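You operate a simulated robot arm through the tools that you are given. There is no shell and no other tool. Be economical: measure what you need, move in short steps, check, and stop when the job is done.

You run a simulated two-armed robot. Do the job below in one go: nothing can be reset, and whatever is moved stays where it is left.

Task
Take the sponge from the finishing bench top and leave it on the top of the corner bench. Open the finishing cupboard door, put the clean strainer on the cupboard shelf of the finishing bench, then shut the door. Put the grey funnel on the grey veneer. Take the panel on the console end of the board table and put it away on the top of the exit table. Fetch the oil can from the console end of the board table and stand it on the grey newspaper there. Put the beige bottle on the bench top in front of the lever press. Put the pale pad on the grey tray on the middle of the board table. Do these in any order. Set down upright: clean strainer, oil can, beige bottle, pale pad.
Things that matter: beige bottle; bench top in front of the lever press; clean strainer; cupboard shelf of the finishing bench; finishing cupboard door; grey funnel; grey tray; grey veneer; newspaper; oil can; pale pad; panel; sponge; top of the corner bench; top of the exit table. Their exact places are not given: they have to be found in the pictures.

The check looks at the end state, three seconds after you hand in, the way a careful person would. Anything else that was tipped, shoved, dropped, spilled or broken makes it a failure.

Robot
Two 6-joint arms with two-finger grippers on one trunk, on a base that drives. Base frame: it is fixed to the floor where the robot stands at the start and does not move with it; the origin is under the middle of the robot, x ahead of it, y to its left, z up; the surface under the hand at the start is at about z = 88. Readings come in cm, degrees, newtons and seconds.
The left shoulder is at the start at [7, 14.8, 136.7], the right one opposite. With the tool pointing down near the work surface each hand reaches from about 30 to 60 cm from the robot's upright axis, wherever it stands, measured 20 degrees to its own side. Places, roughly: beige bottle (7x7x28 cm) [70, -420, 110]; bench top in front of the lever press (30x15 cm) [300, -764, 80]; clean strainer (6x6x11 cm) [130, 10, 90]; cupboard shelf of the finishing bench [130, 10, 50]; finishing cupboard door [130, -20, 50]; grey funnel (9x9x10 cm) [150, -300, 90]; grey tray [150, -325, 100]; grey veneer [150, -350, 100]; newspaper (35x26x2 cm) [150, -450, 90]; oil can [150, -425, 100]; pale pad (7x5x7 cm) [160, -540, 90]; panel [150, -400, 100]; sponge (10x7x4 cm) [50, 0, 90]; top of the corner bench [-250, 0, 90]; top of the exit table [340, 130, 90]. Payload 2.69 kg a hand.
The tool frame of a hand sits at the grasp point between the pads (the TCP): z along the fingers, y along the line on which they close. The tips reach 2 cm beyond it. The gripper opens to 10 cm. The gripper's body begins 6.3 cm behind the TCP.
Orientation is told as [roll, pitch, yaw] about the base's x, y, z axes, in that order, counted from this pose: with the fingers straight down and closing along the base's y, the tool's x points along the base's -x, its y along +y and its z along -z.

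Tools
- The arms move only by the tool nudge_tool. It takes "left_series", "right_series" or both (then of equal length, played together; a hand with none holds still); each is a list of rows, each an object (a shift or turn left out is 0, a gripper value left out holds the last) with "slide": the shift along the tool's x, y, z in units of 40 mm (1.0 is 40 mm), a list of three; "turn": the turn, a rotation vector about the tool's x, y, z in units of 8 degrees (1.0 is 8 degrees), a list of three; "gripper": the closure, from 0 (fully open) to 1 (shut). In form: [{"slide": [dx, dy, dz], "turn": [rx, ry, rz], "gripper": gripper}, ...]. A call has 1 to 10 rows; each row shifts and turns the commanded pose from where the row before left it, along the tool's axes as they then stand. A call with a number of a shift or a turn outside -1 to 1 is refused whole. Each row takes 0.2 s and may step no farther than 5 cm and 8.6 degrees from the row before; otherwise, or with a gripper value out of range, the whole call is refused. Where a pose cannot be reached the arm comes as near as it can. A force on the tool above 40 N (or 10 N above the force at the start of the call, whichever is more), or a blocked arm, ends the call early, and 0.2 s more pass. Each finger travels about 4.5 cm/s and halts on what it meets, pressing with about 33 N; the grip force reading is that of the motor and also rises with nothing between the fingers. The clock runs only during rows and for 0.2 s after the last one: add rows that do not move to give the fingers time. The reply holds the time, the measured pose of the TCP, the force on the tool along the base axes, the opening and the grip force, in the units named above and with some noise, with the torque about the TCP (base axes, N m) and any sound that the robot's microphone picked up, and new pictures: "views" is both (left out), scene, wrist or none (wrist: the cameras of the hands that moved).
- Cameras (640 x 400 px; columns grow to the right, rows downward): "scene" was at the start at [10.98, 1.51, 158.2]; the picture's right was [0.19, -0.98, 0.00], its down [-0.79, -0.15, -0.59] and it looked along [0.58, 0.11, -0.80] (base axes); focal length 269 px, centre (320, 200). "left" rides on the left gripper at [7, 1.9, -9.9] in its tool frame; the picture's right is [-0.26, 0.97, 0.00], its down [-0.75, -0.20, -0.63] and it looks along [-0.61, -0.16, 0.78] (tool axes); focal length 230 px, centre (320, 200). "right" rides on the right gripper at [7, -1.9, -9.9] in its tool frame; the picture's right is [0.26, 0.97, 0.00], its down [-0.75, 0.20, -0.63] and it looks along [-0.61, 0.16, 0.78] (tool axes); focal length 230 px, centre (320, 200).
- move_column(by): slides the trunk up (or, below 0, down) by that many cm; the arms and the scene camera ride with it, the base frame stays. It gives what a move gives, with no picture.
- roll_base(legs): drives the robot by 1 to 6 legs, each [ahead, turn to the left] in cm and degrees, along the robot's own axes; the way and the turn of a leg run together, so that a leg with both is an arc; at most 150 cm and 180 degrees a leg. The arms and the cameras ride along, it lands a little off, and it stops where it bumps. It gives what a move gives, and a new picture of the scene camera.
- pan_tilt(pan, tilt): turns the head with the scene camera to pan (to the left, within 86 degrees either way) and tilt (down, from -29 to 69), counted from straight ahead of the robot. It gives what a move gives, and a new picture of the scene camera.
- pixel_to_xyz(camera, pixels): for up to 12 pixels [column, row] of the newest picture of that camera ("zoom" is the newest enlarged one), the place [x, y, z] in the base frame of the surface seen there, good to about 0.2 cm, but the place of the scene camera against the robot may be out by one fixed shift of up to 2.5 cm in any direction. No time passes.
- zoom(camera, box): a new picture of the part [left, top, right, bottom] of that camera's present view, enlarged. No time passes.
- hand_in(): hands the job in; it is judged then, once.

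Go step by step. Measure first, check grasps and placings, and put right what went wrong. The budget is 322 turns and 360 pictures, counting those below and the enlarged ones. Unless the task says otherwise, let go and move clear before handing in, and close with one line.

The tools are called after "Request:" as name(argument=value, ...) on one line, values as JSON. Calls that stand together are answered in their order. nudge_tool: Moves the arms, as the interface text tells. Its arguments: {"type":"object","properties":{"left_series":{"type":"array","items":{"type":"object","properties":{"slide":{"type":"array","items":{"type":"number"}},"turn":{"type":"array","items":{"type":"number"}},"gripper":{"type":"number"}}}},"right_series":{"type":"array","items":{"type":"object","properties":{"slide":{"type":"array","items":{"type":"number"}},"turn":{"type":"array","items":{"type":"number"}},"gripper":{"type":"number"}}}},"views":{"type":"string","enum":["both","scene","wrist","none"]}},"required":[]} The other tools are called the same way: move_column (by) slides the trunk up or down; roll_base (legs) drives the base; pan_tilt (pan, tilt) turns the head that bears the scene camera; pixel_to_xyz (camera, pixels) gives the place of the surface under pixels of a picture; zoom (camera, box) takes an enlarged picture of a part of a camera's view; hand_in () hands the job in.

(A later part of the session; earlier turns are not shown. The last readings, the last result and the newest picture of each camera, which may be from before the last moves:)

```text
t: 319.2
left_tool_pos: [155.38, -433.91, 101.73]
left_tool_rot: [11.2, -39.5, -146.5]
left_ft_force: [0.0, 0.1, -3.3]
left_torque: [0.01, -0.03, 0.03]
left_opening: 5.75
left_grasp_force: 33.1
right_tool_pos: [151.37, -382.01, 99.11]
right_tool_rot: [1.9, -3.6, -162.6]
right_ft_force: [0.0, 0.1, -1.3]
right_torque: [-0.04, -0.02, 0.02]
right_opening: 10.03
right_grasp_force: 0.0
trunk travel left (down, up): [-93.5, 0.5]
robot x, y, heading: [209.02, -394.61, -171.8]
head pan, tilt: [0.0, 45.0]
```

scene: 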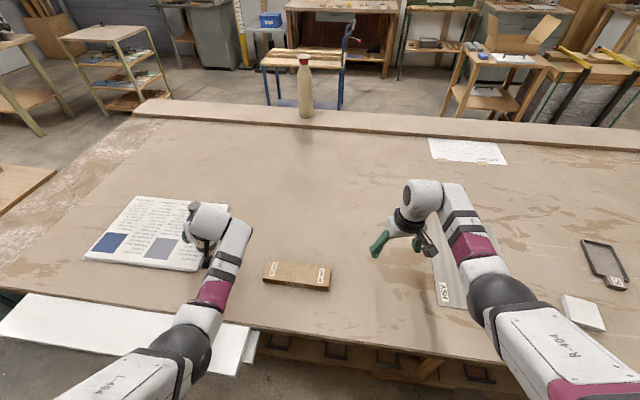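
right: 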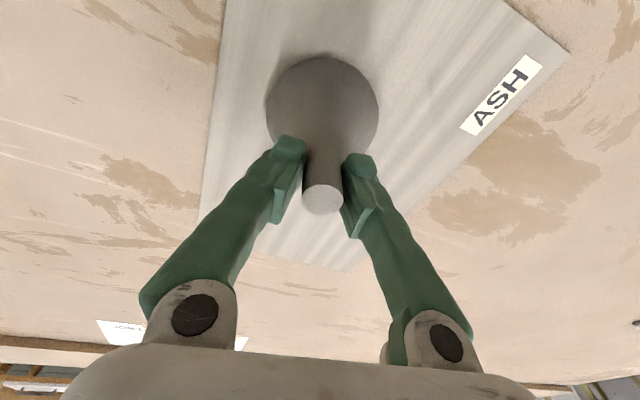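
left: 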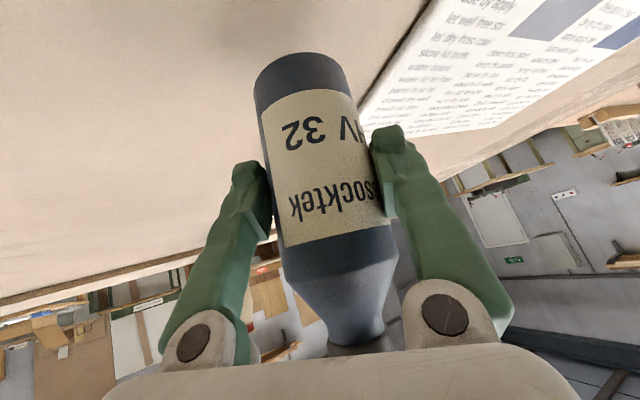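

Request:
nudge_tool(left_series=[{"slide": [-0.42, 0.32, 0.42]}, {"slide": [-0.42, 0.32, 0.42]}, {"slide": [-0.42, 0.32, 0.42]}, {}], views="both")

```text
t: 320.2
left_tool_pos: [152.69, -441.78, 101.78]
left_tool_rot: [11.1, -39.5, -146.3]
left_ft_force: [0.4, 0.9, -4.5]
left_torque: [-0.01, -0.03, 0.0]
left_opening: 5.77
left_grasp_force: 32.9
right_tool_pos: [151.38, -382.36, 99.23]
right_tool_rot: [1.6, -3.7, -162.5]
right_ft_force: [0.2, -0.1, 0.2]
right_torque: [0.01, -0.02, 0.02]
right_opening: 9.99
right_grasp_force: 0.0
trunk travel left (down, up): [-93.5, 0.5]
robot x, y, heading: [209.09, -395.02, -171.9]
head pan, tilt: [0.0, 45.0]
```

scene: 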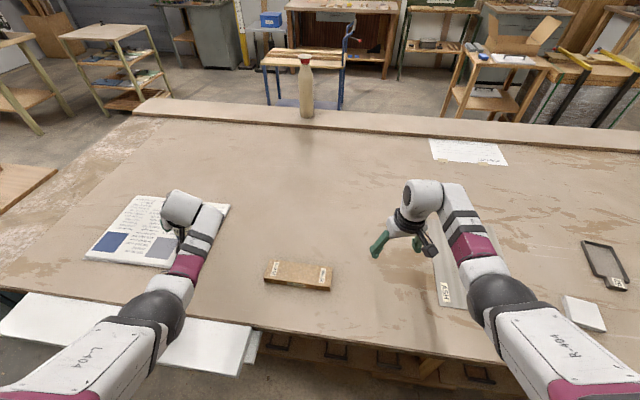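
left: 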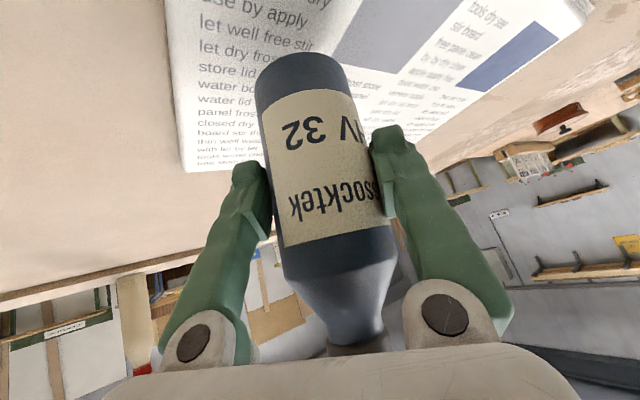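

Request:
pixel_to_xyz(camera="left", pixels=[[225, 130], [190, 165], [172, 40], [300, 10], [230, 160], [420, 60], [310, 58]])

```text
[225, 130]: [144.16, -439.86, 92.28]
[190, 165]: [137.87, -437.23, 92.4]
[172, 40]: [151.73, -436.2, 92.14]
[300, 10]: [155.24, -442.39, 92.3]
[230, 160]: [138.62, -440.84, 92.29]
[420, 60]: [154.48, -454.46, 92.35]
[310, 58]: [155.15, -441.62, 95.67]
```

The can is over the newspaper (top z 92.3), 3 cm inside its edge. I'll lower 2.4 cm.

Request:
nudge_tool(left_series=[{"slide": [0.19, -0.045, 0.227]}, {"slide": [0.17, -0.04, 0.2]}, {}], views="none")

```text
t: 321.0
left_tool_pos: [152.52, -441.67, 99.36]
left_tool_rot: [11.1, -39.4, -146.3]
left_ft_force: [-0.7, 0.1, -2.9]
left_torque: [-0.04, 0.0, -0.05]
left_opening: 5.8
left_grasp_force: 32.8
right_tool_pos: [151.41, -382.29, 99.17]
right_tool_rot: [1.6, -3.6, -162.5]
right_ft_force: [-0.7, -0.2, 0.4]
right_torque: [0.01, 0.01, -0.01]
right_opening: 10.03
right_grasp_force: 0.1
trunk travel left (down, up): [-93.5, 0.5]
robot x, y, heading: [208.73, -394.46, -171.6]
head pan, tilt: [0.0, 45.0]
```

Request:
nudge_tool(left_series=[{"slide": [0.04, -0.01, 0.05]}, {"slide": [0.04, -0.01, 0.05]}, {}], views="wrist")

```text
t: 321.8
left_tool_pos: [152.6, -441.71, 99.36]
left_tool_rot: [10.9, -40.0, -146.3]
left_ft_force: [-1.9, -2.9, 11.9]
left_torque: [0.04, 0.49, 0.05]
left_opening: 5.79
left_grasp_force: 32.6
right_tool_pos: [151.58, -382.25, 99.27]
right_tool_rot: [1.6, -3.7, -162.5]
right_ft_force: [-0.3, 0.0, 0.4]
right_torque: [0.03, -0.03, -0.01]
right_opening: 9.99
right_grasp_force: 0.0
trunk travel left (down, up): [-93.5, 0.5]
robot x, y, heading: [208.79, -394.56, -171.9]
head pan, tilt: [0.0, 45.0]
```

left: 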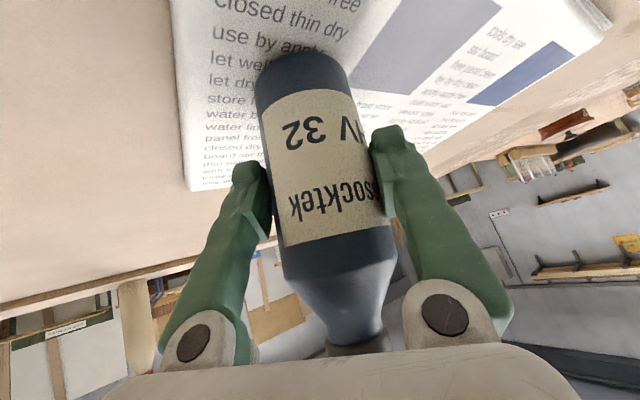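

Contact made (12 N). I'll open and withdraw horizontally.

Request:
nudge_tool(left_series=[{"gripper": 0.3}, {"gripper": 0.1}, {"gripper": 0}, {"gripper": 0}, {"slide": [0.38, 0, -0.33]}, {"slide": [0.57, 0, -0.5]}, {"slide": [0.57, 0, -0.5]}, {"slide": [0.57, 0, -0.5]}])

```text
t: 323.6
left_tool_pos: [161.12, -434.47, 99.46]
left_tool_rot: [11.0, -39.5, -146.2]
left_ft_force: [-0.5, -0.3, 0.1]
left_torque: [0.01, 0.06, 0.01]
left_opening: 9.97
left_grasp_force: 0.1
right_tool_pos: [151.54, -382.26, 99.3]
right_tool_rot: [1.7, -3.7, -162.5]
right_ft_force: [0.2, 1.1, 0.6]
right_torque: [-0.01, 0.0, -0.02]
right_opening: 9.99
right_grasp_force: 0.0
trunk travel left (down, up): [-93.5, 0.5]
robot x, y, heading: [208.78, -394.71, -171.8]
head pan, tilt: [0.0, 45.0]
```

scene: 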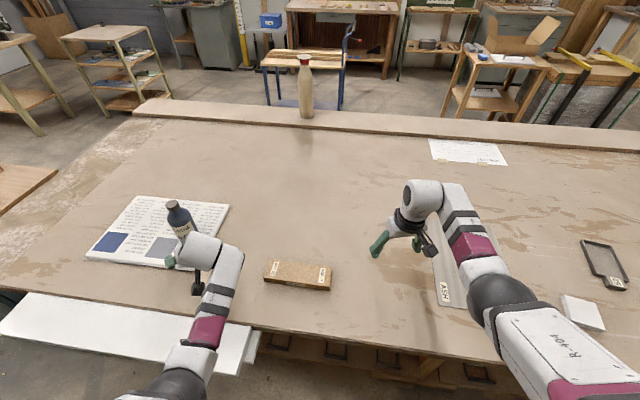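
left: 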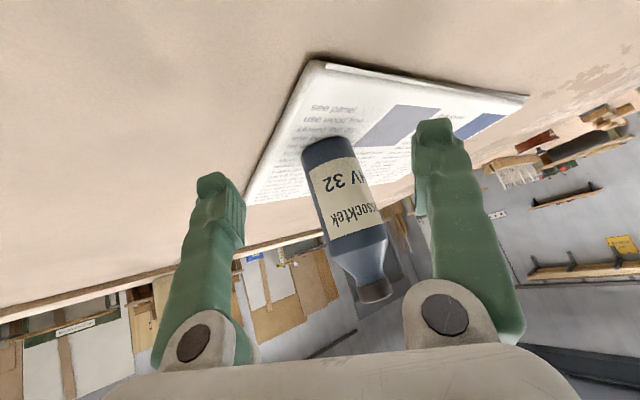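

The oil can stands on the newspaper. Next, the pale pad to the south; I'll look that way.

Request:
nudge_tool(left_series=[{"slide": [0.5, 0, -0.4]}, {"slide": [0.6, 0, -0.6]}, {"slide": [0.3, 0, -0.5]}], views="none")

Request:
roll_base(legs=[[-18, 0]])

Request:
pan_tilt(pan=65, tilt=30)

```text
t: 324.4
left_tool_pos: [167.04, -428.98, 100.09]
left_tool_rot: [11.0, -39.6, -146.3]
left_ft_force: [-0.6, -0.6, -0.5]
left_torque: [0.02, -0.02, 0.0]
left_opening: 9.99
left_grasp_force: 0.1
right_tool_pos: [151.64, -382.17, 99.28]
right_tool_rot: [1.8, -3.5, -162.5]
right_ft_force: [-0.1, 0.6, -0.8]
right_torque: [0.01, -0.01, 0.0]
right_opening: 10.04
right_grasp_force: 0.0
trunk travel left (down, up): [-93.5, 0.5]
robot x, y, heading: [208.75, -394.69, -171.5]
head pan, tilt: [0.0, 45.0]
```

```text
t: 325.9
left_tool_pos: [185.08, -426.19, 99.95]
left_tool_rot: [10.9, -39.5, -146.3]
left_ft_force: [-0.2, -0.6, 0.1]
left_torque: [0.02, -0.02, 0.02]
left_opening: 10.02
left_grasp_force: 0.1
right_tool_pos: [169.58, -379.62, 99.11]
right_tool_rot: [1.8, -3.6, -162.6]
right_ft_force: [0.8, 0.1, -0.5]
right_torque: [-0.06, 0.0, -0.03]
right_opening: 10.01
right_grasp_force: 0.1
trunk travel left (down, up): [-93.5, 0.5]
robot x, y, heading: [227.11, -391.81, -171.7]
head pan, tilt: [0.0, 45.0]
```

scene: 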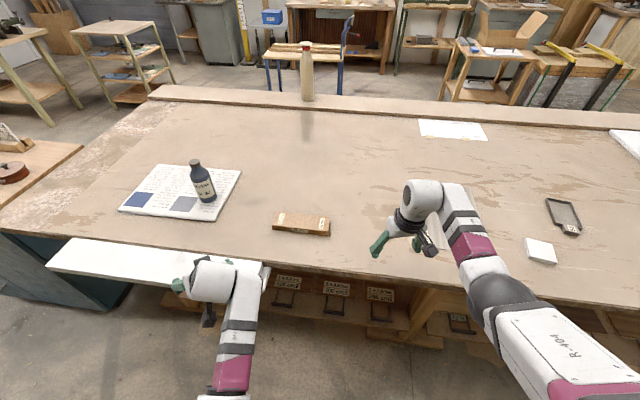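

```text
t: 327.3
left_tool_pos: [185.03, -426.31, 100.1]
left_tool_rot: [10.8, -39.3, -146.3]
left_ft_force: [-0.3, 0.1, -0.3]
left_torque: [-0.02, -0.02, 0.05]
left_opening: 9.99
left_grasp_force: 0.1
right_tool_pos: [169.63, -379.65, 99.21]
right_tool_rot: [1.7, -3.5, -162.6]
right_ft_force: [-0.1, 0.4, 0.0]
right_torque: [-0.01, -0.03, -0.02]
right_opening: 9.99
right_grasp_force: 0.2
trunk travel left (down, up): [-93.5, 0.5]
robot x, y, heading: [226.95, -392.0, -171.6]
head pan, tilt: [65.0, 30.0]
```

scene: 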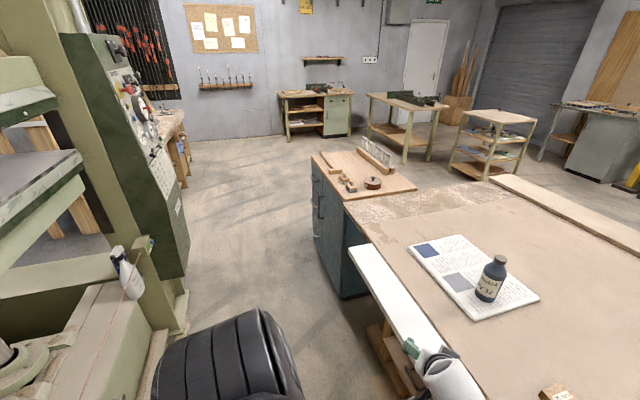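

Request:
zoom(camera="scene", box=[300, 120, 440, 220])

Request:
pixel_to_xyz(camera="scene", pixels=[[372, 180], [345, 182], [316, 160], [345, 200], [415, 190], [348, 250], [440, 345], [350, 250], [315, 200], [375, 155], [190, 260]])

```text
4.00 times, centred on (370, 170) of scene
```

zoom: 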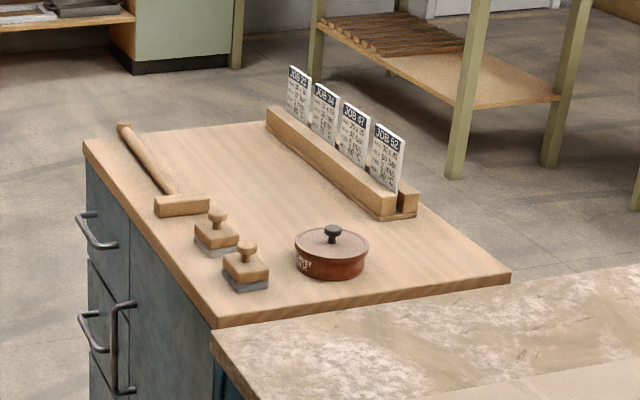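

```text
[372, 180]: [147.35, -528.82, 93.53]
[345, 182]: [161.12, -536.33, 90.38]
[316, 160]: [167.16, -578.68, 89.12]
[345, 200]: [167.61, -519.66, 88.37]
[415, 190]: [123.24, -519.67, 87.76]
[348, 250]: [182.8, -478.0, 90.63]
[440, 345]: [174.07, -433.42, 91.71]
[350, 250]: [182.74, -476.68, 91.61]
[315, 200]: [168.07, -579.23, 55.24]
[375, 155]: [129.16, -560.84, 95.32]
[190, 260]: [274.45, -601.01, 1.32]
```

Two little knobbed pads stand on the teal cabinet. I'll drive there for a closer look.

Request:
roll_base(legs=[[0, 82], [122, 0], [0, -90]])

Request:
pan_tilt(pan=15, tilt=45)

Request:
zoom(camera="scene", box=[200, 100, 440, 250])

```text
t: 335.4
left_tool_pos: [256.22, -533.31, 99.86]
left_tool_rot: [11.7, -38.4, -63.2]
left_ft_force: [11.5, 11.8, 3.0]
left_torque: [-0.05, 0.01, 0.5]
left_opening: 10.0
left_grasp_force: 0.0
right_tool_pos: [207.51, -542.94, 99.13]
right_tool_rot: [1.7, -3.6, -80.3]
right_ft_force: [-1.6, -0.2, 0.1]
right_torque: [0.02, -0.04, 0.02]
right_opening: 10.0
right_grasp_force: 0.2
trunk travel left (down, up): [-93.5, 0.5]
robot x, y, heading: [227.35, -487.81, -89.8]
head pan, tilt: [65.0, 30.0]
stopped in leg 2: the force on the tool passed its limit at 208 N (the readings are from after the stop); the commanded pose is now the measured one
```

scene: 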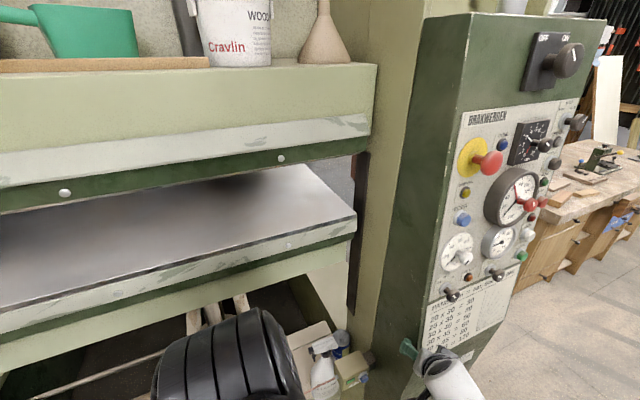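

```text
t: 336.6
left_tool_pos: [256.01, -533.21, 99.91]
left_tool_rot: [11.0, -38.5, -63.2]
left_ft_force: [3.1, 9.3, -5.4]
left_torque: [-0.1, 0.34, 0.48]
left_opening: 10.02
left_grasp_force: 0.0
right_tool_pos: [207.65, -542.67, 99.31]
right_tool_rot: [1.5, -3.6, -80.6]
right_ft_force: [0.0, 0.1, 0.1]
right_torque: [0.0, 0.02, -0.01]
right_opening: 9.98
right_grasp_force: 0.1
trunk travel left (down, up): [-93.5, 0.5]
robot x, y, heading: [227.45, -487.78, -89.6]
head pan, tilt: [15.0, 45.0]
```

scene: 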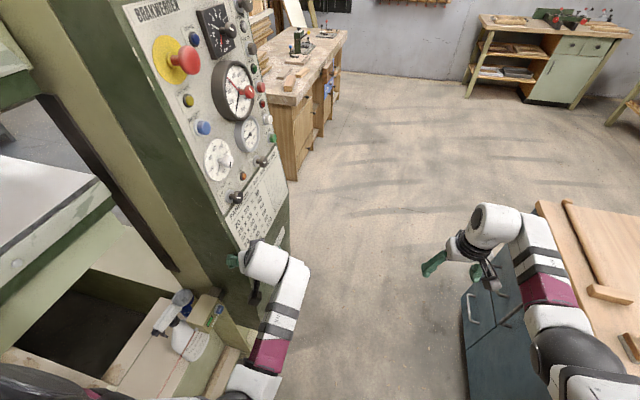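

```text
2.67 times, centred on (320, 175) of scene
```

zoom: 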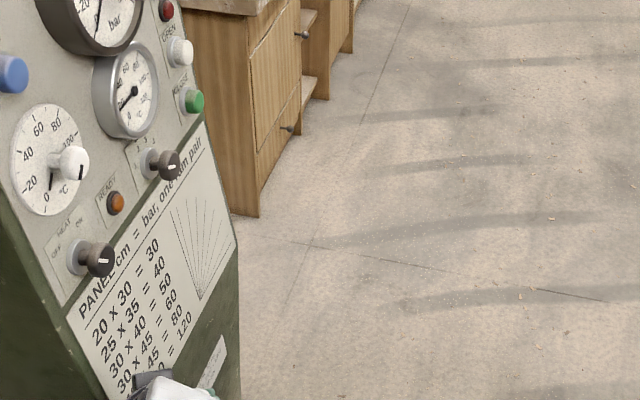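

The left hand bumped the press console. I'll back off and take a line further from it.

Request:
roll_base(legs=[[-22, 0], [0, -22], [35, 0], [0, -68]])

Request:
pan_tilt(pan=20, tilt=50)

```text
t: 344.2
left_tool_pos: [168.87, -527.23, 99.79]
left_tool_rot: [11.2, -38.4, -153.1]
left_ft_force: [-0.9, 0.3, -0.3]
left_torque: [0.0, -0.03, -0.04]
left_opening: 9.99
left_grasp_force: 0.0
right_tool_pos: [159.15, -478.74, 99.33]
right_tool_rot: [1.8, -3.6, -170.4]
right_ft_force: [-0.8, 0.4, 0.6]
right_torque: [0.0, -0.03, 0.02]
right_opening: 10.0
right_grasp_force: 0.0
trunk travel left (down, up): [-93.5, 0.5]
robot x, y, heading: [214.35, -498.56, -179.5]
head pan, tilt: [15.0, 45.0]
```

scene: 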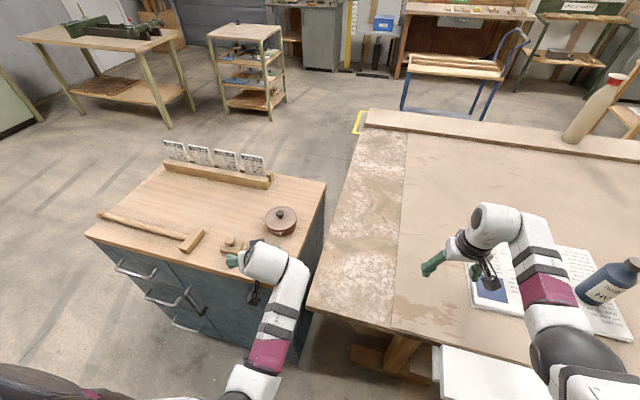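

```text
t: 344.9
left_tool_pos: [168.84, -527.26, 99.87]
left_tool_rot: [11.3, -38.6, -153.2]
left_ft_force: [-0.4, 0.4, -0.1]
left_torque: [0.0, 0.02, -0.01]
left_opening: 10.01
left_grasp_force: 0.1
right_tool_pos: [159.22, -478.77, 99.23]
right_tool_rot: [1.7, -3.5, -170.3]
right_ft_force: [0.0, 0.8, 0.0]
right_torque: [0.0, -0.01, 0.01]
right_opening: 10.0
right_grasp_force: 0.0
trunk travel left (down, up): [-93.5, 0.5]
robot x, y, heading: [214.68, -498.5, -179.4]
head pan, tilt: [20.0, 50.0]
```

scene: 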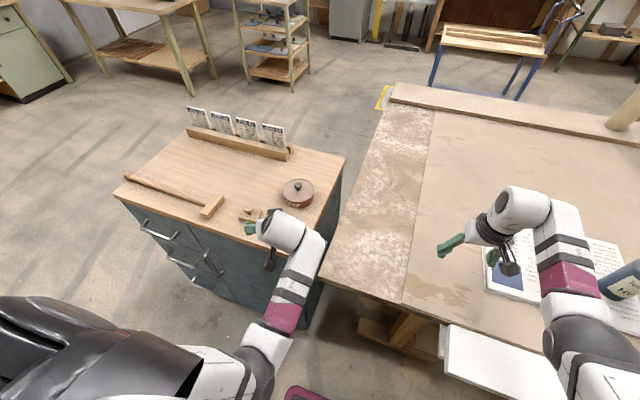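

Request:
nudge_tool(left_series=[{}], views="wrist")

```text
t: 345.3
left_tool_pos: [168.77, -527.19, 99.86]
left_tool_rot: [11.3, -38.5, -153.3]
left_ft_force: [-0.4, 0.2, -0.6]
left_torque: [-0.01, 0.01, -0.03]
left_opening: 9.99
left_grasp_force: 0.0
right_tool_pos: [159.21, -478.77, 99.31]
right_tool_rot: [1.7, -3.5, -170.3]
right_ft_force: [-0.2, 0.1, -0.2]
right_torque: [0.0, 0.0, 0.02]
right_opening: 10.01
right_grasp_force: 0.0
trunk travel left (down, up): [-93.5, 0.5]
robot x, y, heading: [214.23, -498.93, -179.5]
head pan, tilt: [20.0, 50.0]
```

left: 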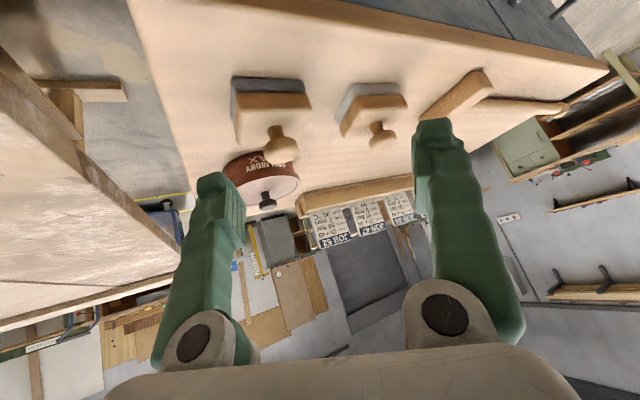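

Request:
zoom(camera="left", box=[210, 60, 430, 200])

Request:
pixel_to_xyz(camera="left", pixels=[[345, 110], [395, 100], [405, 103], [343, 130], [370, 92], [381, 130], [372, 115], [270, 85], [235, 105], [272, 130], [330, 160]])

```text
2.86 times, centred on (320, 130) of left
```

zoom: 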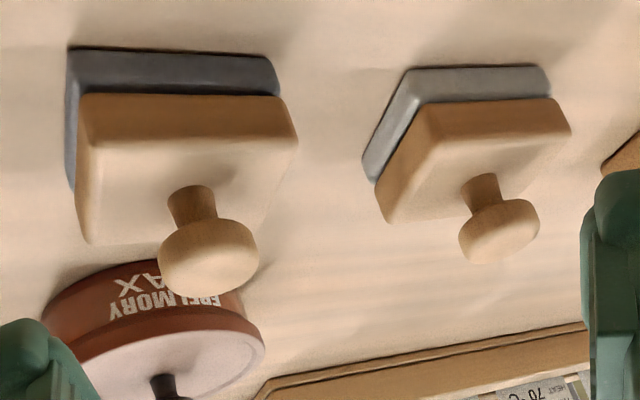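

```text
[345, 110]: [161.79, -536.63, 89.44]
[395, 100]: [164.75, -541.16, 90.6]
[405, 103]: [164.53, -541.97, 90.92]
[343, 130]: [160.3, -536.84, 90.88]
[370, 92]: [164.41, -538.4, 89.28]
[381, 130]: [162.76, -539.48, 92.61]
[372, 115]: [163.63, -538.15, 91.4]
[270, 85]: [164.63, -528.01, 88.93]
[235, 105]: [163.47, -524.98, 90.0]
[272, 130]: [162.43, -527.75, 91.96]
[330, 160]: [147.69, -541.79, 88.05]
```

The paler-based pad is the right-hand one at (372,105). I'll measure its corners.

Request:
pixel_to_xyz(camera="left", pixels=[[361, 109], [407, 107], [346, 136], [354, 96], [399, 85], [341, 120], [383, 143], [385, 134], [378, 122]])

```text
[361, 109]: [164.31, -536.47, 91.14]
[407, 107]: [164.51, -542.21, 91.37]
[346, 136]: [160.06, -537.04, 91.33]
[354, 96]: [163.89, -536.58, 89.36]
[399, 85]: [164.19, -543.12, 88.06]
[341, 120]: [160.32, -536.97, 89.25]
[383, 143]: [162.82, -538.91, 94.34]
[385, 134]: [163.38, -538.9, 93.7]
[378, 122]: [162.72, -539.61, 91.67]
```

The pale pad is centred at (161.8, −539.6), body z 88–91.3, long side along y. I'll rotate the left hand's pointing to face it squarely.

Request:
nudge_tool(left_series=[{"turn": [0.58, -0.14, 0.4]}, {"turn": [0.58, -0.14, 0.4]}, {"turn": [0.58, -0.14, 0.4]}, {"turn": [0.58, -0.14, 0.4]}, {"turn": [0.58, -0.14, 0.4]}, {}], views="wrist")

```text
t: 346.7
left_tool_pos: [168.86, -527.11, 100.01]
left_tool_rot: [2.0, -42.2, -174.8]
left_ft_force: [-0.3, -0.7, 0.2]
left_torque: [-0.01, -0.03, 0.0]
left_opening: 9.99
left_grasp_force: 0.1
right_tool_pos: [159.17, -478.73, 99.29]
right_tool_rot: [1.7, -3.6, -170.3]
right_ft_force: [1.6, 0.6, -0.1]
right_torque: [-0.01, 0.02, 0.02]
right_opening: 10.01
right_grasp_force: 0.1
trunk travel left (down, up): [-93.5, 0.5]
robot x, y, heading: [214.54, -498.6, -179.1]
head pan, tilt: [20.0, 50.0]
```

left: 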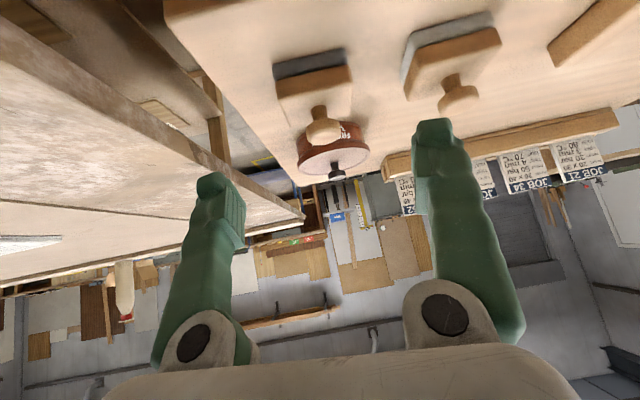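

The hand now points along 188°, level. I'll move sideways over the pale pad with the fingers partly closed.

Request:
nudge_tool(left_series=[{"slide": [0.02, 0.78, 0.03], "gripper": 0.2}, {"slide": [0.02, 0.78, 0.03]}, {"slide": [0.02, 0.78, 0.03]}, {"slide": [0.02, 0.78, 0.03]}, {}], views="wrist")

```text
t: 347.9
left_tool_pos: [170.18, -539.61, 99.64]
left_tool_rot: [2.0, -42.1, -174.7]
left_ft_force: [0.2, 0.7, 0.1]
left_torque: [-0.01, -0.02, 0.02]
left_opening: 8.0
left_grasp_force: 0.1
right_tool_pos: [159.14, -478.85, 99.24]
right_tool_rot: [1.7, -3.5, -170.3]
right_ft_force: [-0.4, 0.3, 0.5]
right_torque: [0.01, 0.0, 0.02]
right_opening: 9.98
right_grasp_force: 0.1
trunk travel left (down, up): [-93.5, 0.5]
robot x, y, heading: [214.46, -498.52, -179.6]
head pan, tilt: [20.0, 50.0]
```

left: 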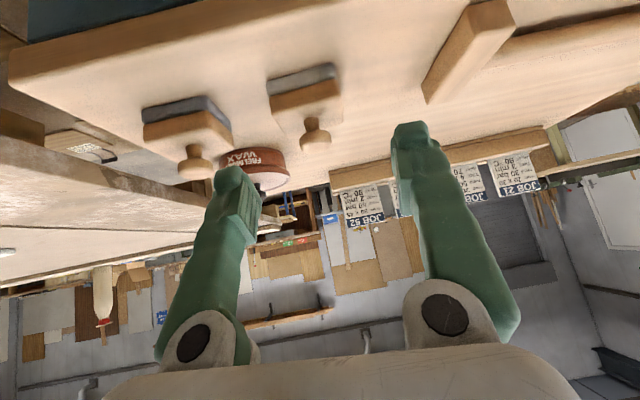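

Request:
pixel_to_xyz(camera="left", pixels=[[273, 103], [337, 92], [300, 108], [315, 125], [317, 140], [275, 112], [335, 105], [268, 88], [335, 72], [285, 135], [470, 30], [440, 90]])

Request:
zoom(camera="left", box=[240, 50, 380, 160])

```text
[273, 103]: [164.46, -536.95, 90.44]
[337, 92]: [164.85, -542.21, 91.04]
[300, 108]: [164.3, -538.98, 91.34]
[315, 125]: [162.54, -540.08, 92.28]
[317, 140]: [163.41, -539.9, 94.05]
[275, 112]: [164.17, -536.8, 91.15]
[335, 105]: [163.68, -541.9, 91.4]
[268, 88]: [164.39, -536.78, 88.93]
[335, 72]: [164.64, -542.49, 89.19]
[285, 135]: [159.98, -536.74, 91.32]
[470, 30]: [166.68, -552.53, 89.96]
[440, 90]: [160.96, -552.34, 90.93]
```

```text
3.64 times, centred on (310, 105) of left
```

zoom: 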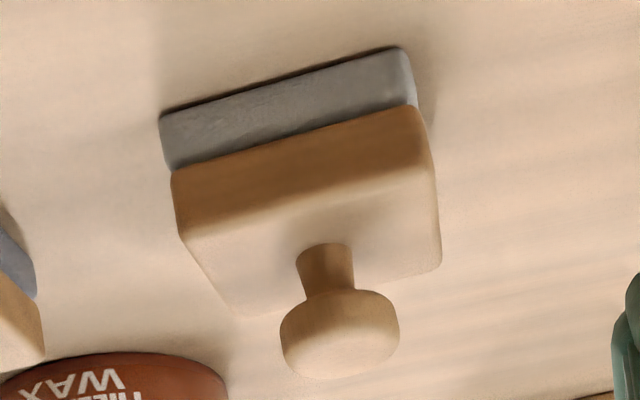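

The path is straight along the tool axis. I'll descend to z≈91 and close on the pad's body.

Request:
nudge_tool(left_series=[{"slide": [-0.02, -0.07, 0.75], "gripper": 0.1}, {"slide": [-0.02, -0.07, 0.75]}, {"slide": [-0.02, -0.07, 0.75]}, {"slide": [-0.02, -0.07, 0.7]}, {}], views="wrist")

```text
t: 349.1
left_tool_pos: [162.06, -539.46, 91.24]
left_tool_rot: [1.9, -42.2, -174.8]
left_ft_force: [0.6, -0.3, 0.3]
left_torque: [0.01, 0.0, -0.05]
left_opening: 9.0
left_grasp_force: 0.1
right_tool_pos: [159.24, -478.71, 99.18]
right_tool_rot: [1.7, -3.6, -170.3]
right_ft_force: [0.9, -0.4, -0.5]
right_torque: [0.01, 0.0, 0.0]
right_opening: 10.01
right_grasp_force: 0.0
trunk travel left (down, up): [-93.5, 0.5]
robot x, y, heading: [214.5, -498.75, -179.5]
head pan, tilt: [20.0, 50.0]
```

left: 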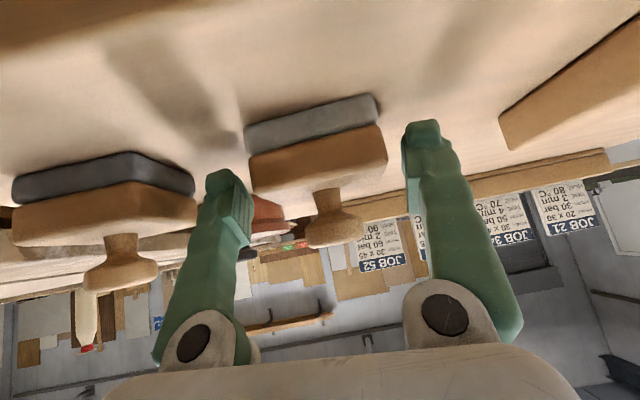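

Request:
nudge_tool(left_series=[{"slide": [0.07, 0, 0.07]}, {"gripper": 1}, {"gripper": 1}, {"gripper": 1}, {"gripper": 1}, {"gripper": 1}], views="none")

Request:
nudge_tool(left_series=[{"slide": [-0.4, 0.02, -0.45], "gripper": 1}, {"slide": [-0.4, 0.02, -0.45]}, {"slide": [-0.4, 0.02, -0.45]}, {}], views="wrist")

```text
t: 350.5
left_tool_pos: [162.04, -539.5, 90.71]
left_tool_rot: [2.0, -42.1, -174.7]
left_ft_force: [0.8, -0.1, 0.7]
left_torque: [0.02, 0.01, 0.02]
left_opening: 6.23
left_grasp_force: 33.0
right_tool_pos: [159.12, -478.74, 99.26]
right_tool_rot: [1.7, -3.6, -170.3]
right_ft_force: [-0.1, -0.1, 0.5]
right_torque: [0.04, -0.03, 0.03]
right_opening: 10.0
right_grasp_force: 0.0
trunk travel left (down, up): [-93.5, 0.5]
robot x, y, heading: [214.23, -498.81, -179.4]
head pan, tilt: [20.0, 50.0]
```

```text
t: 351.5
left_tool_pos: [162.05, -539.63, 97.98]
left_tool_rot: [2.0, -42.1, -174.7]
left_ft_force: [0.4, 0.5, -1.4]
left_torque: [-0.01, 0.01, 0.01]
left_opening: 6.21
left_grasp_force: 32.6
right_tool_pos: [159.13, -478.82, 99.19]
right_tool_rot: [1.7, -3.7, -170.2]
right_ft_force: [-0.2, 0.2, -0.3]
right_torque: [-0.02, 0.02, 0.01]
right_opening: 10.0
right_grasp_force: 0.1
trunk travel left (down, up): [-93.5, 0.5]
robot x, y, heading: [214.33, -498.94, -179.4]
head pan, tilt: [20.0, 50.0]
```

left: 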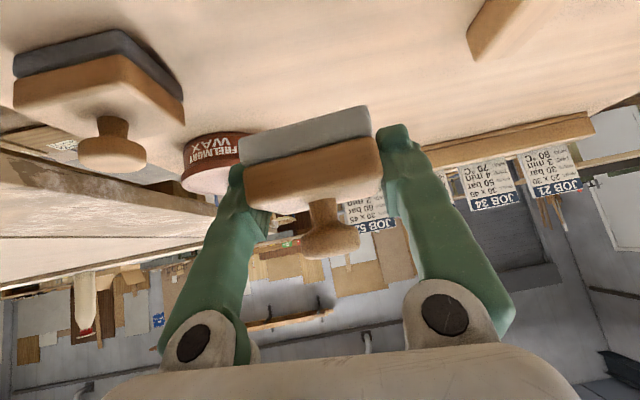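

The pad is held (its base 2.7 cm below the TCP). I'll drive back north to the tray.

Request:
roll_base(legs=[[-14, 0], [0, -90], [105, 0], [99, 0], [0, 90]])

Request:
pan_tilt(pan=10, tilt=45)

```text
t: 370.2
left_tool_pos: [179.05, -339.23, 98.06]
left_tool_rot: [1.9, -42.2, -174.4]
left_ft_force: [-1.1, 0.7, -0.3]
left_torque: [0.05, 0.02, -0.02]
left_opening: 6.16
left_grasp_force: 32.9
right_tool_pos: [175.91, -278.45, 99.33]
right_tool_rot: [1.7, -3.5, -169.9]
right_ft_force: [0.3, 0.3, 0.2]
right_torque: [0.03, 0.03, 0.02]
right_opening: 9.99
right_grasp_force: 0.1
trunk travel left (down, up): [-93.5, 0.5]
robot x, y, heading: [231.27, -298.05, -179.2]
head pan, tilt: [20.0, 50.0]
```

scene: 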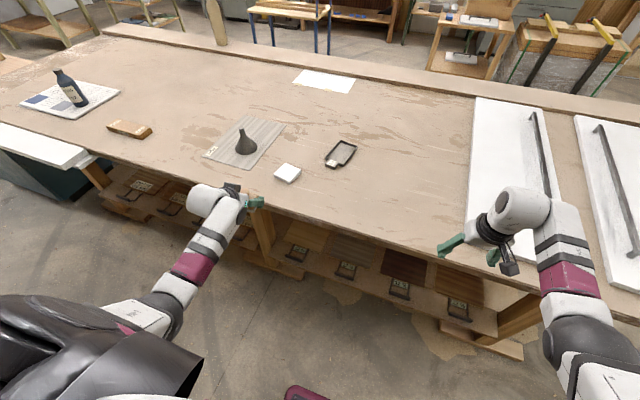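

```text
t: 370.9
left_tool_pos: [179.07, -339.25, 97.98]
left_tool_rot: [1.9, -42.3, -174.4]
left_ft_force: [0.4, 0.2, 0.3]
left_torque: [0.01, 0.01, 0.0]
left_opening: 6.16
left_grasp_force: 33.5
right_tool_pos: [175.79, -278.55, 99.23]
right_tool_rot: [1.7, -3.6, -169.9]
right_ft_force: [0.2, -0.6, 0.0]
right_torque: [-0.02, -0.01, 0.02]
right_opening: 9.99
right_grasp_force: 0.1
trunk travel left (down, up): [-93.5, 0.5]
robot x, y, heading: [230.88, -298.15, -179.4]
head pan, tilt: [10.0, 45.0]
```

scene: 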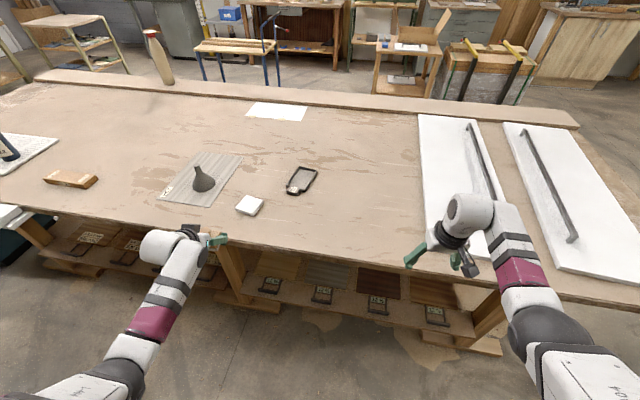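

Request:
zoom(camera="scene", box=[220, 140, 380, 240])

Request:
pixel_to_xyz(camera="scene", pixels=[[298, 168], [317, 171], [306, 190], [288, 187], [303, 178], [292, 190], [250, 205], [203, 168]])

```text
4.00 times, centred on (300, 190) of scene
```

zoom: 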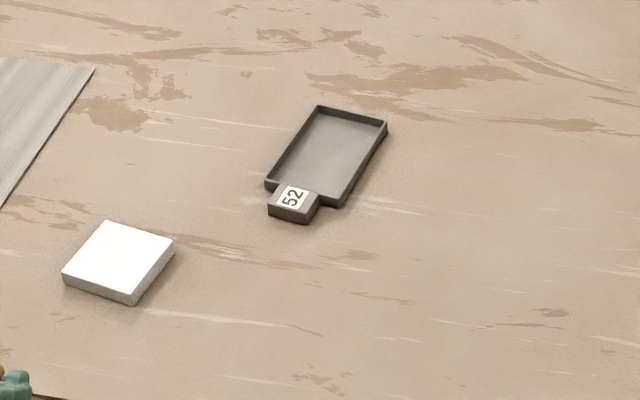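

```text
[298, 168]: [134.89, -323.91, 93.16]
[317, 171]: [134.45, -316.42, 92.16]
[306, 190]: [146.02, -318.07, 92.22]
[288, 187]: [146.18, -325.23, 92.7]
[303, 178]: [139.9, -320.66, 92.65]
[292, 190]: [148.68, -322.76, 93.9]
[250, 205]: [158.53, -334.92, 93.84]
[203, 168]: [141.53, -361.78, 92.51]
```

The tray's inner width is about 6.4 cm, so the pad must go in lengthwise with fingers clear of the rim: I'll set it down, re-grip it by the knob, and then place it. First I'll yaw the hand to 220° and drive in.

Request:
nudge_tool(left_series=[{"turn": [-0.54, 0.02, -0.59]}, {"turn": [-0.54, 0.02, -0.59]}, {"turn": [-0.54, 0.02, -0.59]}, {"turn": [-0.54, 0.02, -0.59]}, {"turn": [-0.54, 0.02, -0.59]}, {}], views="none")

Request:
roll_base(legs=[[0, 11], [24.5, 0], [0, -11]])

Request:
nudge_tool(left_series=[{}], views="wrist")

```text
t: 372.3
left_tool_pos: [179.02, -339.18, 97.89]
left_tool_rot: [2.1, -42.2, -142.4]
left_ft_force: [-0.2, -0.1, -0.4]
left_torque: [0.02, 0.01, 0.01]
left_opening: 6.14
left_grasp_force: 32.6
right_tool_pos: [175.86, -278.47, 99.24]
right_tool_rot: [1.8, -3.6, -169.9]
right_ft_force: [0.7, -1.0, -0.5]
right_torque: [-0.02, 0.0, -0.01]
right_opening: 9.99
right_grasp_force: 0.0
trunk travel left (down, up): [-93.5, 0.5]
robot x, y, heading: [231.07, -297.83, -179.3]
head pan, tilt: [10.0, 45.0]
```

```text
t: 375.6
left_tool_pos: [154.74, -344.67, 97.9]
left_tool_rot: [2.1, -42.2, -142.3]
left_ft_force: [0.1, 0.4, -1.0]
left_torque: [0.02, 0.02, -0.02]
left_opening: 6.16
left_grasp_force: 32.5
right_tool_pos: [151.42, -284.01, 99.16]
right_tool_rot: [1.6, -3.6, -169.8]
right_ft_force: [0.7, 0.5, 0.2]
right_torque: [0.01, 0.04, 0.01]
right_opening: 10.0
right_grasp_force: 0.0
trunk travel left (down, up): [-93.5, 0.5]
robot x, y, heading: [206.74, -302.96, -179.3]
head pan, tilt: [10.0, 45.0]
```

scene: 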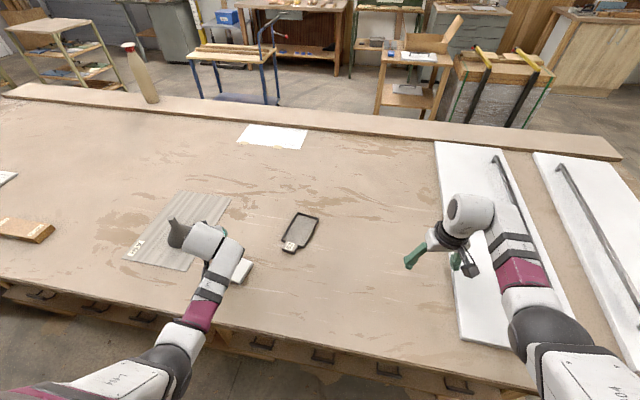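

```text
t: 376.0
left_tool_pos: [154.74, -344.44, 97.93]
left_tool_rot: [2.1, -42.4, -142.3]
left_ft_force: [-0.4, -0.6, -1.5]
left_torque: [-0.01, 0.0, -0.03]
left_opening: 6.13
left_grasp_force: 33.1
right_tool_pos: [151.5, -283.76, 99.33]
right_tool_rot: [1.7, -3.5, -169.8]
right_ft_force: [-0.7, -0.6, 0.3]
right_torque: [0.0, 0.02, 0.01]
right_opening: 10.0
right_grasp_force: 0.0
trunk travel left (down, up): [-93.5, 0.5]
robot x, y, heading: [207.2, -303.26, -179.1]
head pan, tilt: [10.0, 45.0]
```

left: 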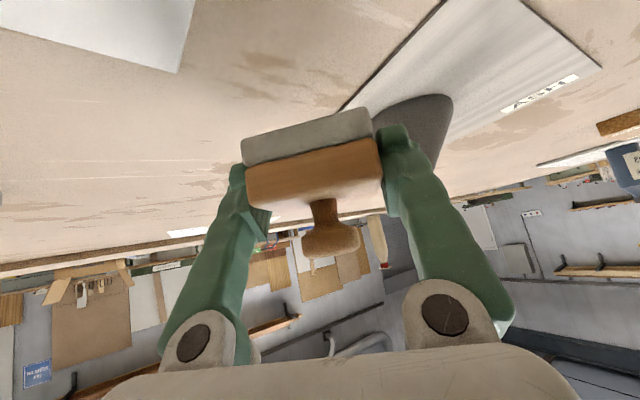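

Request:
nudge_tool(left_series=[{"slide": [-0.13, -0.76, 0.09]}, {"slide": [-0.13, -0.76, 0.09]}, {"slide": [-0.13, -0.75, 0.09]}, {"slide": [0.3, -0.01, 0.33]}, {"slide": [0.3, -0.01, 0.33]}, {}], views="wrist")

```text
t: 377.4
left_tool_pos: [147.61, -338.7, 94.45]
left_tool_rot: [2.1, -42.4, -142.4]
left_ft_force: [0.0, 0.3, -0.7]
left_torque: [0.0, -0.03, -0.02]
left_opening: 6.18
left_grasp_force: 33.0
right_tool_pos: [151.46, -283.76, 99.28]
right_tool_rot: [1.8, -3.6, -169.8]
right_ft_force: [-0.4, 0.2, 0.3]
right_torque: [0.01, -0.02, 0.05]
right_opening: 10.01
right_grasp_force: 0.1
trunk travel left (down, up): [-93.5, 0.5]
robot x, y, heading: [206.88, -302.88, -178.9]
head pan, tilt: [10.0, 45.0]
```

left: 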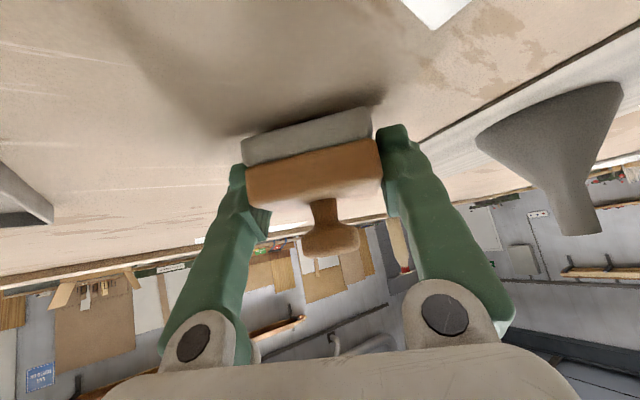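

Request:
nudge_tool(left_series=[{"slide": [0.12, 0, 0.13]}, {}, {"gripper": 0.3}, {"gripper": 0.1}, {"gripper": 0}, {"gripper": 0}], views="wrist")

```text
t: 378.8
left_tool_pos: [147.7, -338.58, 93.71]
left_tool_rot: [2.2, -42.2, -142.5]
left_ft_force: [0.0, -0.5, 0.3]
left_torque: [0.04, -0.01, -0.01]
left_opening: 10.02
left_grasp_force: 0.0
right_tool_pos: [151.4, -283.73, 99.11]
right_tool_rot: [1.7, -3.6, -169.7]
right_ft_force: [-0.2, -0.6, 0.0]
right_torque: [-0.02, -0.03, 0.03]
right_opening: 10.02
right_grasp_force: 0.0
trunk travel left (down, up): [-93.5, 0.5]
robot x, y, heading: [206.72, -302.96, -178.7]
head pan, tilt: [10.0, 45.0]
```

left: 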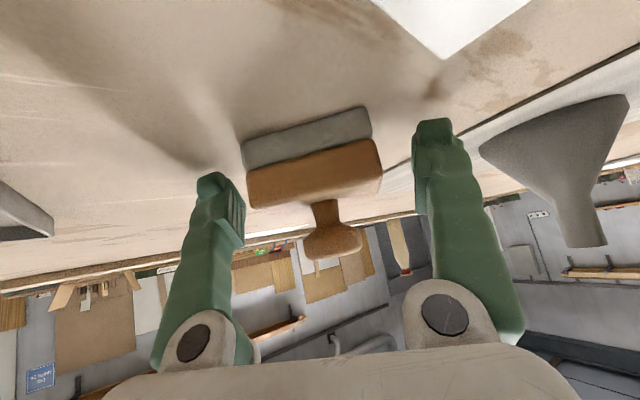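

The pad is down. I'll rise 3.6 cm to knob height and yaw back 40° around it.

Request:
nudge_tool(left_series=[{"slide": [-0.3, 0.01, -0.335]}, {"slide": [-0.3, 0.01, -0.335]}, {"turn": [0.66, -0.03, 0.73]}, {"turn": [0.66, -0.03, 0.73]}, {"turn": [0.66, -0.03, 0.73]}, {"turn": [0.66, -0.03, 0.73]}, {"turn": [0.66, -0.03, 0.73]}, {}], views="wrist")

```text
t: 380.6
left_tool_pos: [147.7, -338.63, 97.27]
left_tool_rot: [2.4, -42.3, 178.0]
left_ft_force: [0.1, 0.1, 0.0]
left_torque: [0.0, 0.02, 0.01]
left_opening: 9.97
left_grasp_force: 0.1
right_tool_pos: [151.37, -283.72, 99.25]
right_tool_rot: [1.7, -3.6, -169.8]
right_ft_force: [0.6, -0.3, -0.1]
right_torque: [-0.01, -0.07, -0.02]
right_opening: 10.02
right_grasp_force: 0.1
trunk travel left (down, up): [-93.5, 0.5]
robot x, y, heading: [206.93, -303.36, -179.1]
head pan, tilt: [10.0, 45.0]
```

left: 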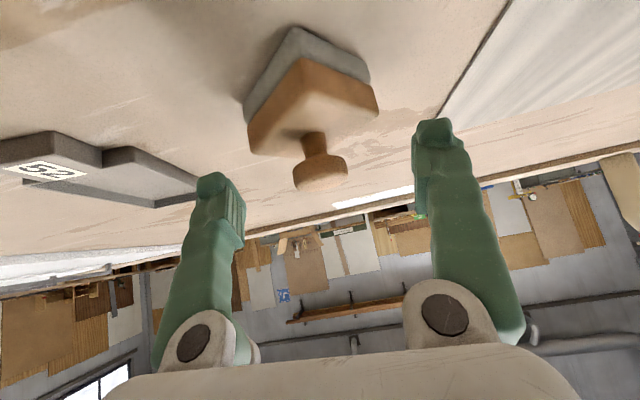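

Request:
pixel_to_xyz(camera="left", pixels=[[320, 165], [320, 182], [296, 172], [344, 172], [314, 145], [310, 110], [295, 35], [250, 130], [375, 100], [50, 172], [160, 200], [105, 150]])

```text
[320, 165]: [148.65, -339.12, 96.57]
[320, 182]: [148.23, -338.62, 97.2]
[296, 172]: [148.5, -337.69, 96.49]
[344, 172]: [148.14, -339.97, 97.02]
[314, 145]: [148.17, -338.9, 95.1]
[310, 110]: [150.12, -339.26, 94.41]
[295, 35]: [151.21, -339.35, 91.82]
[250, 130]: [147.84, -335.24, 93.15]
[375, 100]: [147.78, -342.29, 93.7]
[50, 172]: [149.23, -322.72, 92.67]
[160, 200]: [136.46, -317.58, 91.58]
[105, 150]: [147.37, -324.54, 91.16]
```

The knob (≈2.4 cm) is centred at (147.5, −338.9). I'll lower slightly and close on it.

Request:
nudge_tool(left_series=[{"slide": [0.07, 0.05, 0.08]}, {"gripper": 0.5}, {"gripper": 0.5}, {"gripper": 1}, {"gripper": 1}, {"gripper": 1}, {"gripper": 1}], views="wrist")

```text
t: 382.2
left_tool_pos: [147.57, -338.77, 96.93]
left_tool_rot: [2.4, -42.3, 178.1]
left_ft_force: [0.6, -1.1, 0.7]
left_torque: [0.0, 0.03, 0.0]
left_opening: 2.48
left_grasp_force: 32.6
right_tool_pos: [151.5, -283.77, 99.31]
right_tool_rot: [1.7, -3.5, -169.8]
right_ft_force: [0.1, 0.0, -0.7]
right_torque: [0.02, -0.02, 0.0]
right_opening: 10.01
right_grasp_force: 0.1
trunk travel left (down, up): [-93.5, 0.5]
robot x, y, heading: [206.72, -303.48, -178.9]
head pan, tilt: [10.0, 45.0]
```

left: 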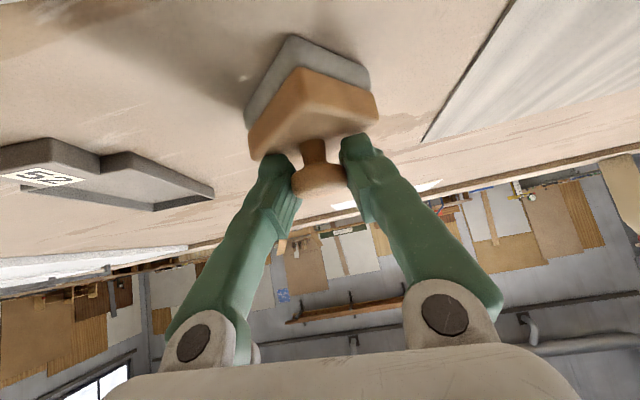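

Request:
nudge_tool(left_series=[{"slide": [-0.35, 0.01, -0.39], "gripper": 1}, {"slide": [-0.35, 0.01, -0.39]}, {}], views="wrist")

```text
t: 383.0
left_tool_pos: [147.73, -338.8, 101.23]
left_tool_rot: [2.3, -42.2, 178.1]
left_ft_force: [0.1, 0.2, -1.2]
left_torque: [0.01, -0.02, -0.02]
left_opening: 2.45
left_grasp_force: 33.3
right_tool_pos: [151.39, -283.65, 99.21]
right_tool_rot: [1.7, -3.6, -169.8]
right_ft_force: [0.0, -0.7, 0.5]
right_torque: [-0.03, 0.0, -0.03]
right_opening: 9.97
right_grasp_force: 0.1
trunk travel left (down, up): [-93.5, 0.5]
robot x, y, heading: [206.84, -303.28, -179.2]
head pan, tilt: [10.0, 45.0]
```

left: 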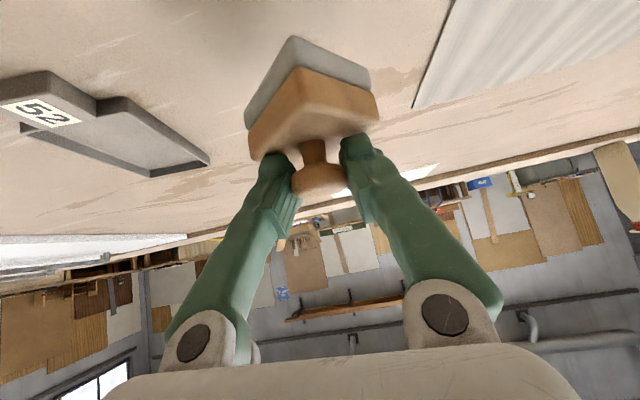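

The pad hangs level from its knob. I'll shift the robot 11 cm north for a better reach to the tray.

Request:
roll_base(legs=[[-14, 0], [0, 30], [-22, 0], [0, -30], [26, 0]])

Request:
nudge_tool(left_series=[{"turn": [-0.61, 0.02, -0.67]}, {"turn": [-0.61, 0.02, -0.67]}, {"turn": [-0.61, 0.02, -0.67]}, {"turn": [-0.61, 0.02, -0.67]}, {"turn": [-0.61, 0.02, -0.67]}, {"turn": [-0.61, 0.02, -0.67]}, {}], views="wrist")

```text
t: 386.7
left_tool_pos: [196.88, -357.13, 100.05]
left_tool_rot: [2.1, -41.2, -152.3]
left_ft_force: [-0.4, 0.3, -0.7]
left_torque: [-0.01, 0.04, 0.04]
left_opening: 2.42
left_grasp_force: 33.1
right_tool_pos: [173.2, -307.39, 98.21]
right_tool_rot: [1.9, -2.5, -140.3]
right_ft_force: [-0.4, 0.9, -0.1]
right_torque: [-0.03, 0.03, -0.03]
right_opening: 9.98
right_grasp_force: 0.1
trunk travel left (down, up): [-93.5, 0.5]
robot x, y, heading: [232.64, -295.99, -149.6]
head pan, tilt: [10.0, 45.0]
stopped in leg 3: the robot was blocked; the commanded pose is now the measured one
```

scene: 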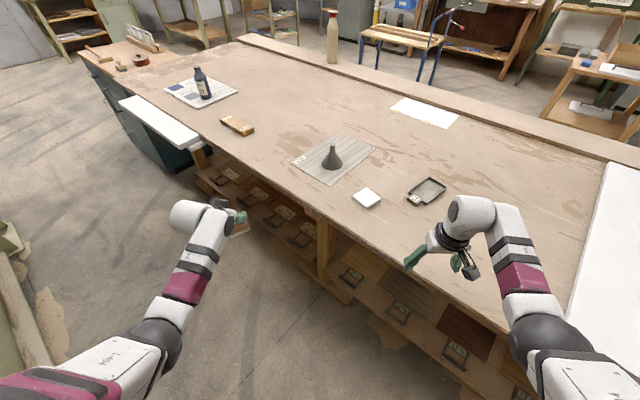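

```text
t: 387.1
left_tool_pos: [202.95, -354.69, 98.92]
left_tool_rot: [3.2, -38.3, -143.9]
left_ft_force: [-0.1, -0.7, -2.2]
left_torque: [-0.02, 0.05, -0.01]
left_opening: 2.4
left_grasp_force: 33.2
right_tool_pos: [179.6, -301.18, 94.93]
right_tool_rot: [3.2, 8.3, -141.6]
right_ft_force: [-0.6, 0.8, -0.6]
right_torque: [-0.07, -0.03, -0.06]
right_opening: 9.97
right_grasp_force: 0.1
trunk travel left (down, up): [-93.5, 0.5]
robot x, y, heading: [232.7, -295.92, -149.2]
head pan, tilt: [10.0, 45.0]
stopped in row 2 (right hand): the arm was blocked; the commanded pose is now the measured one
```

left: 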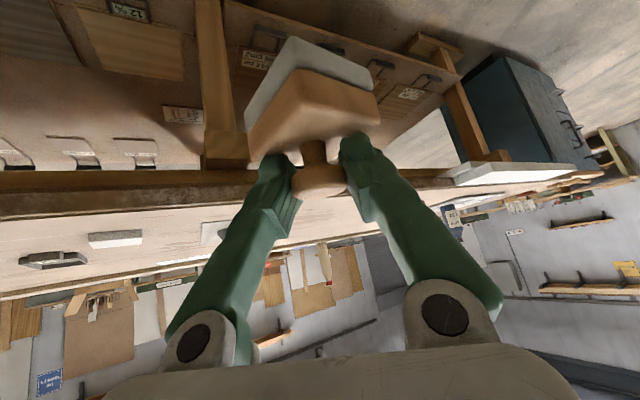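

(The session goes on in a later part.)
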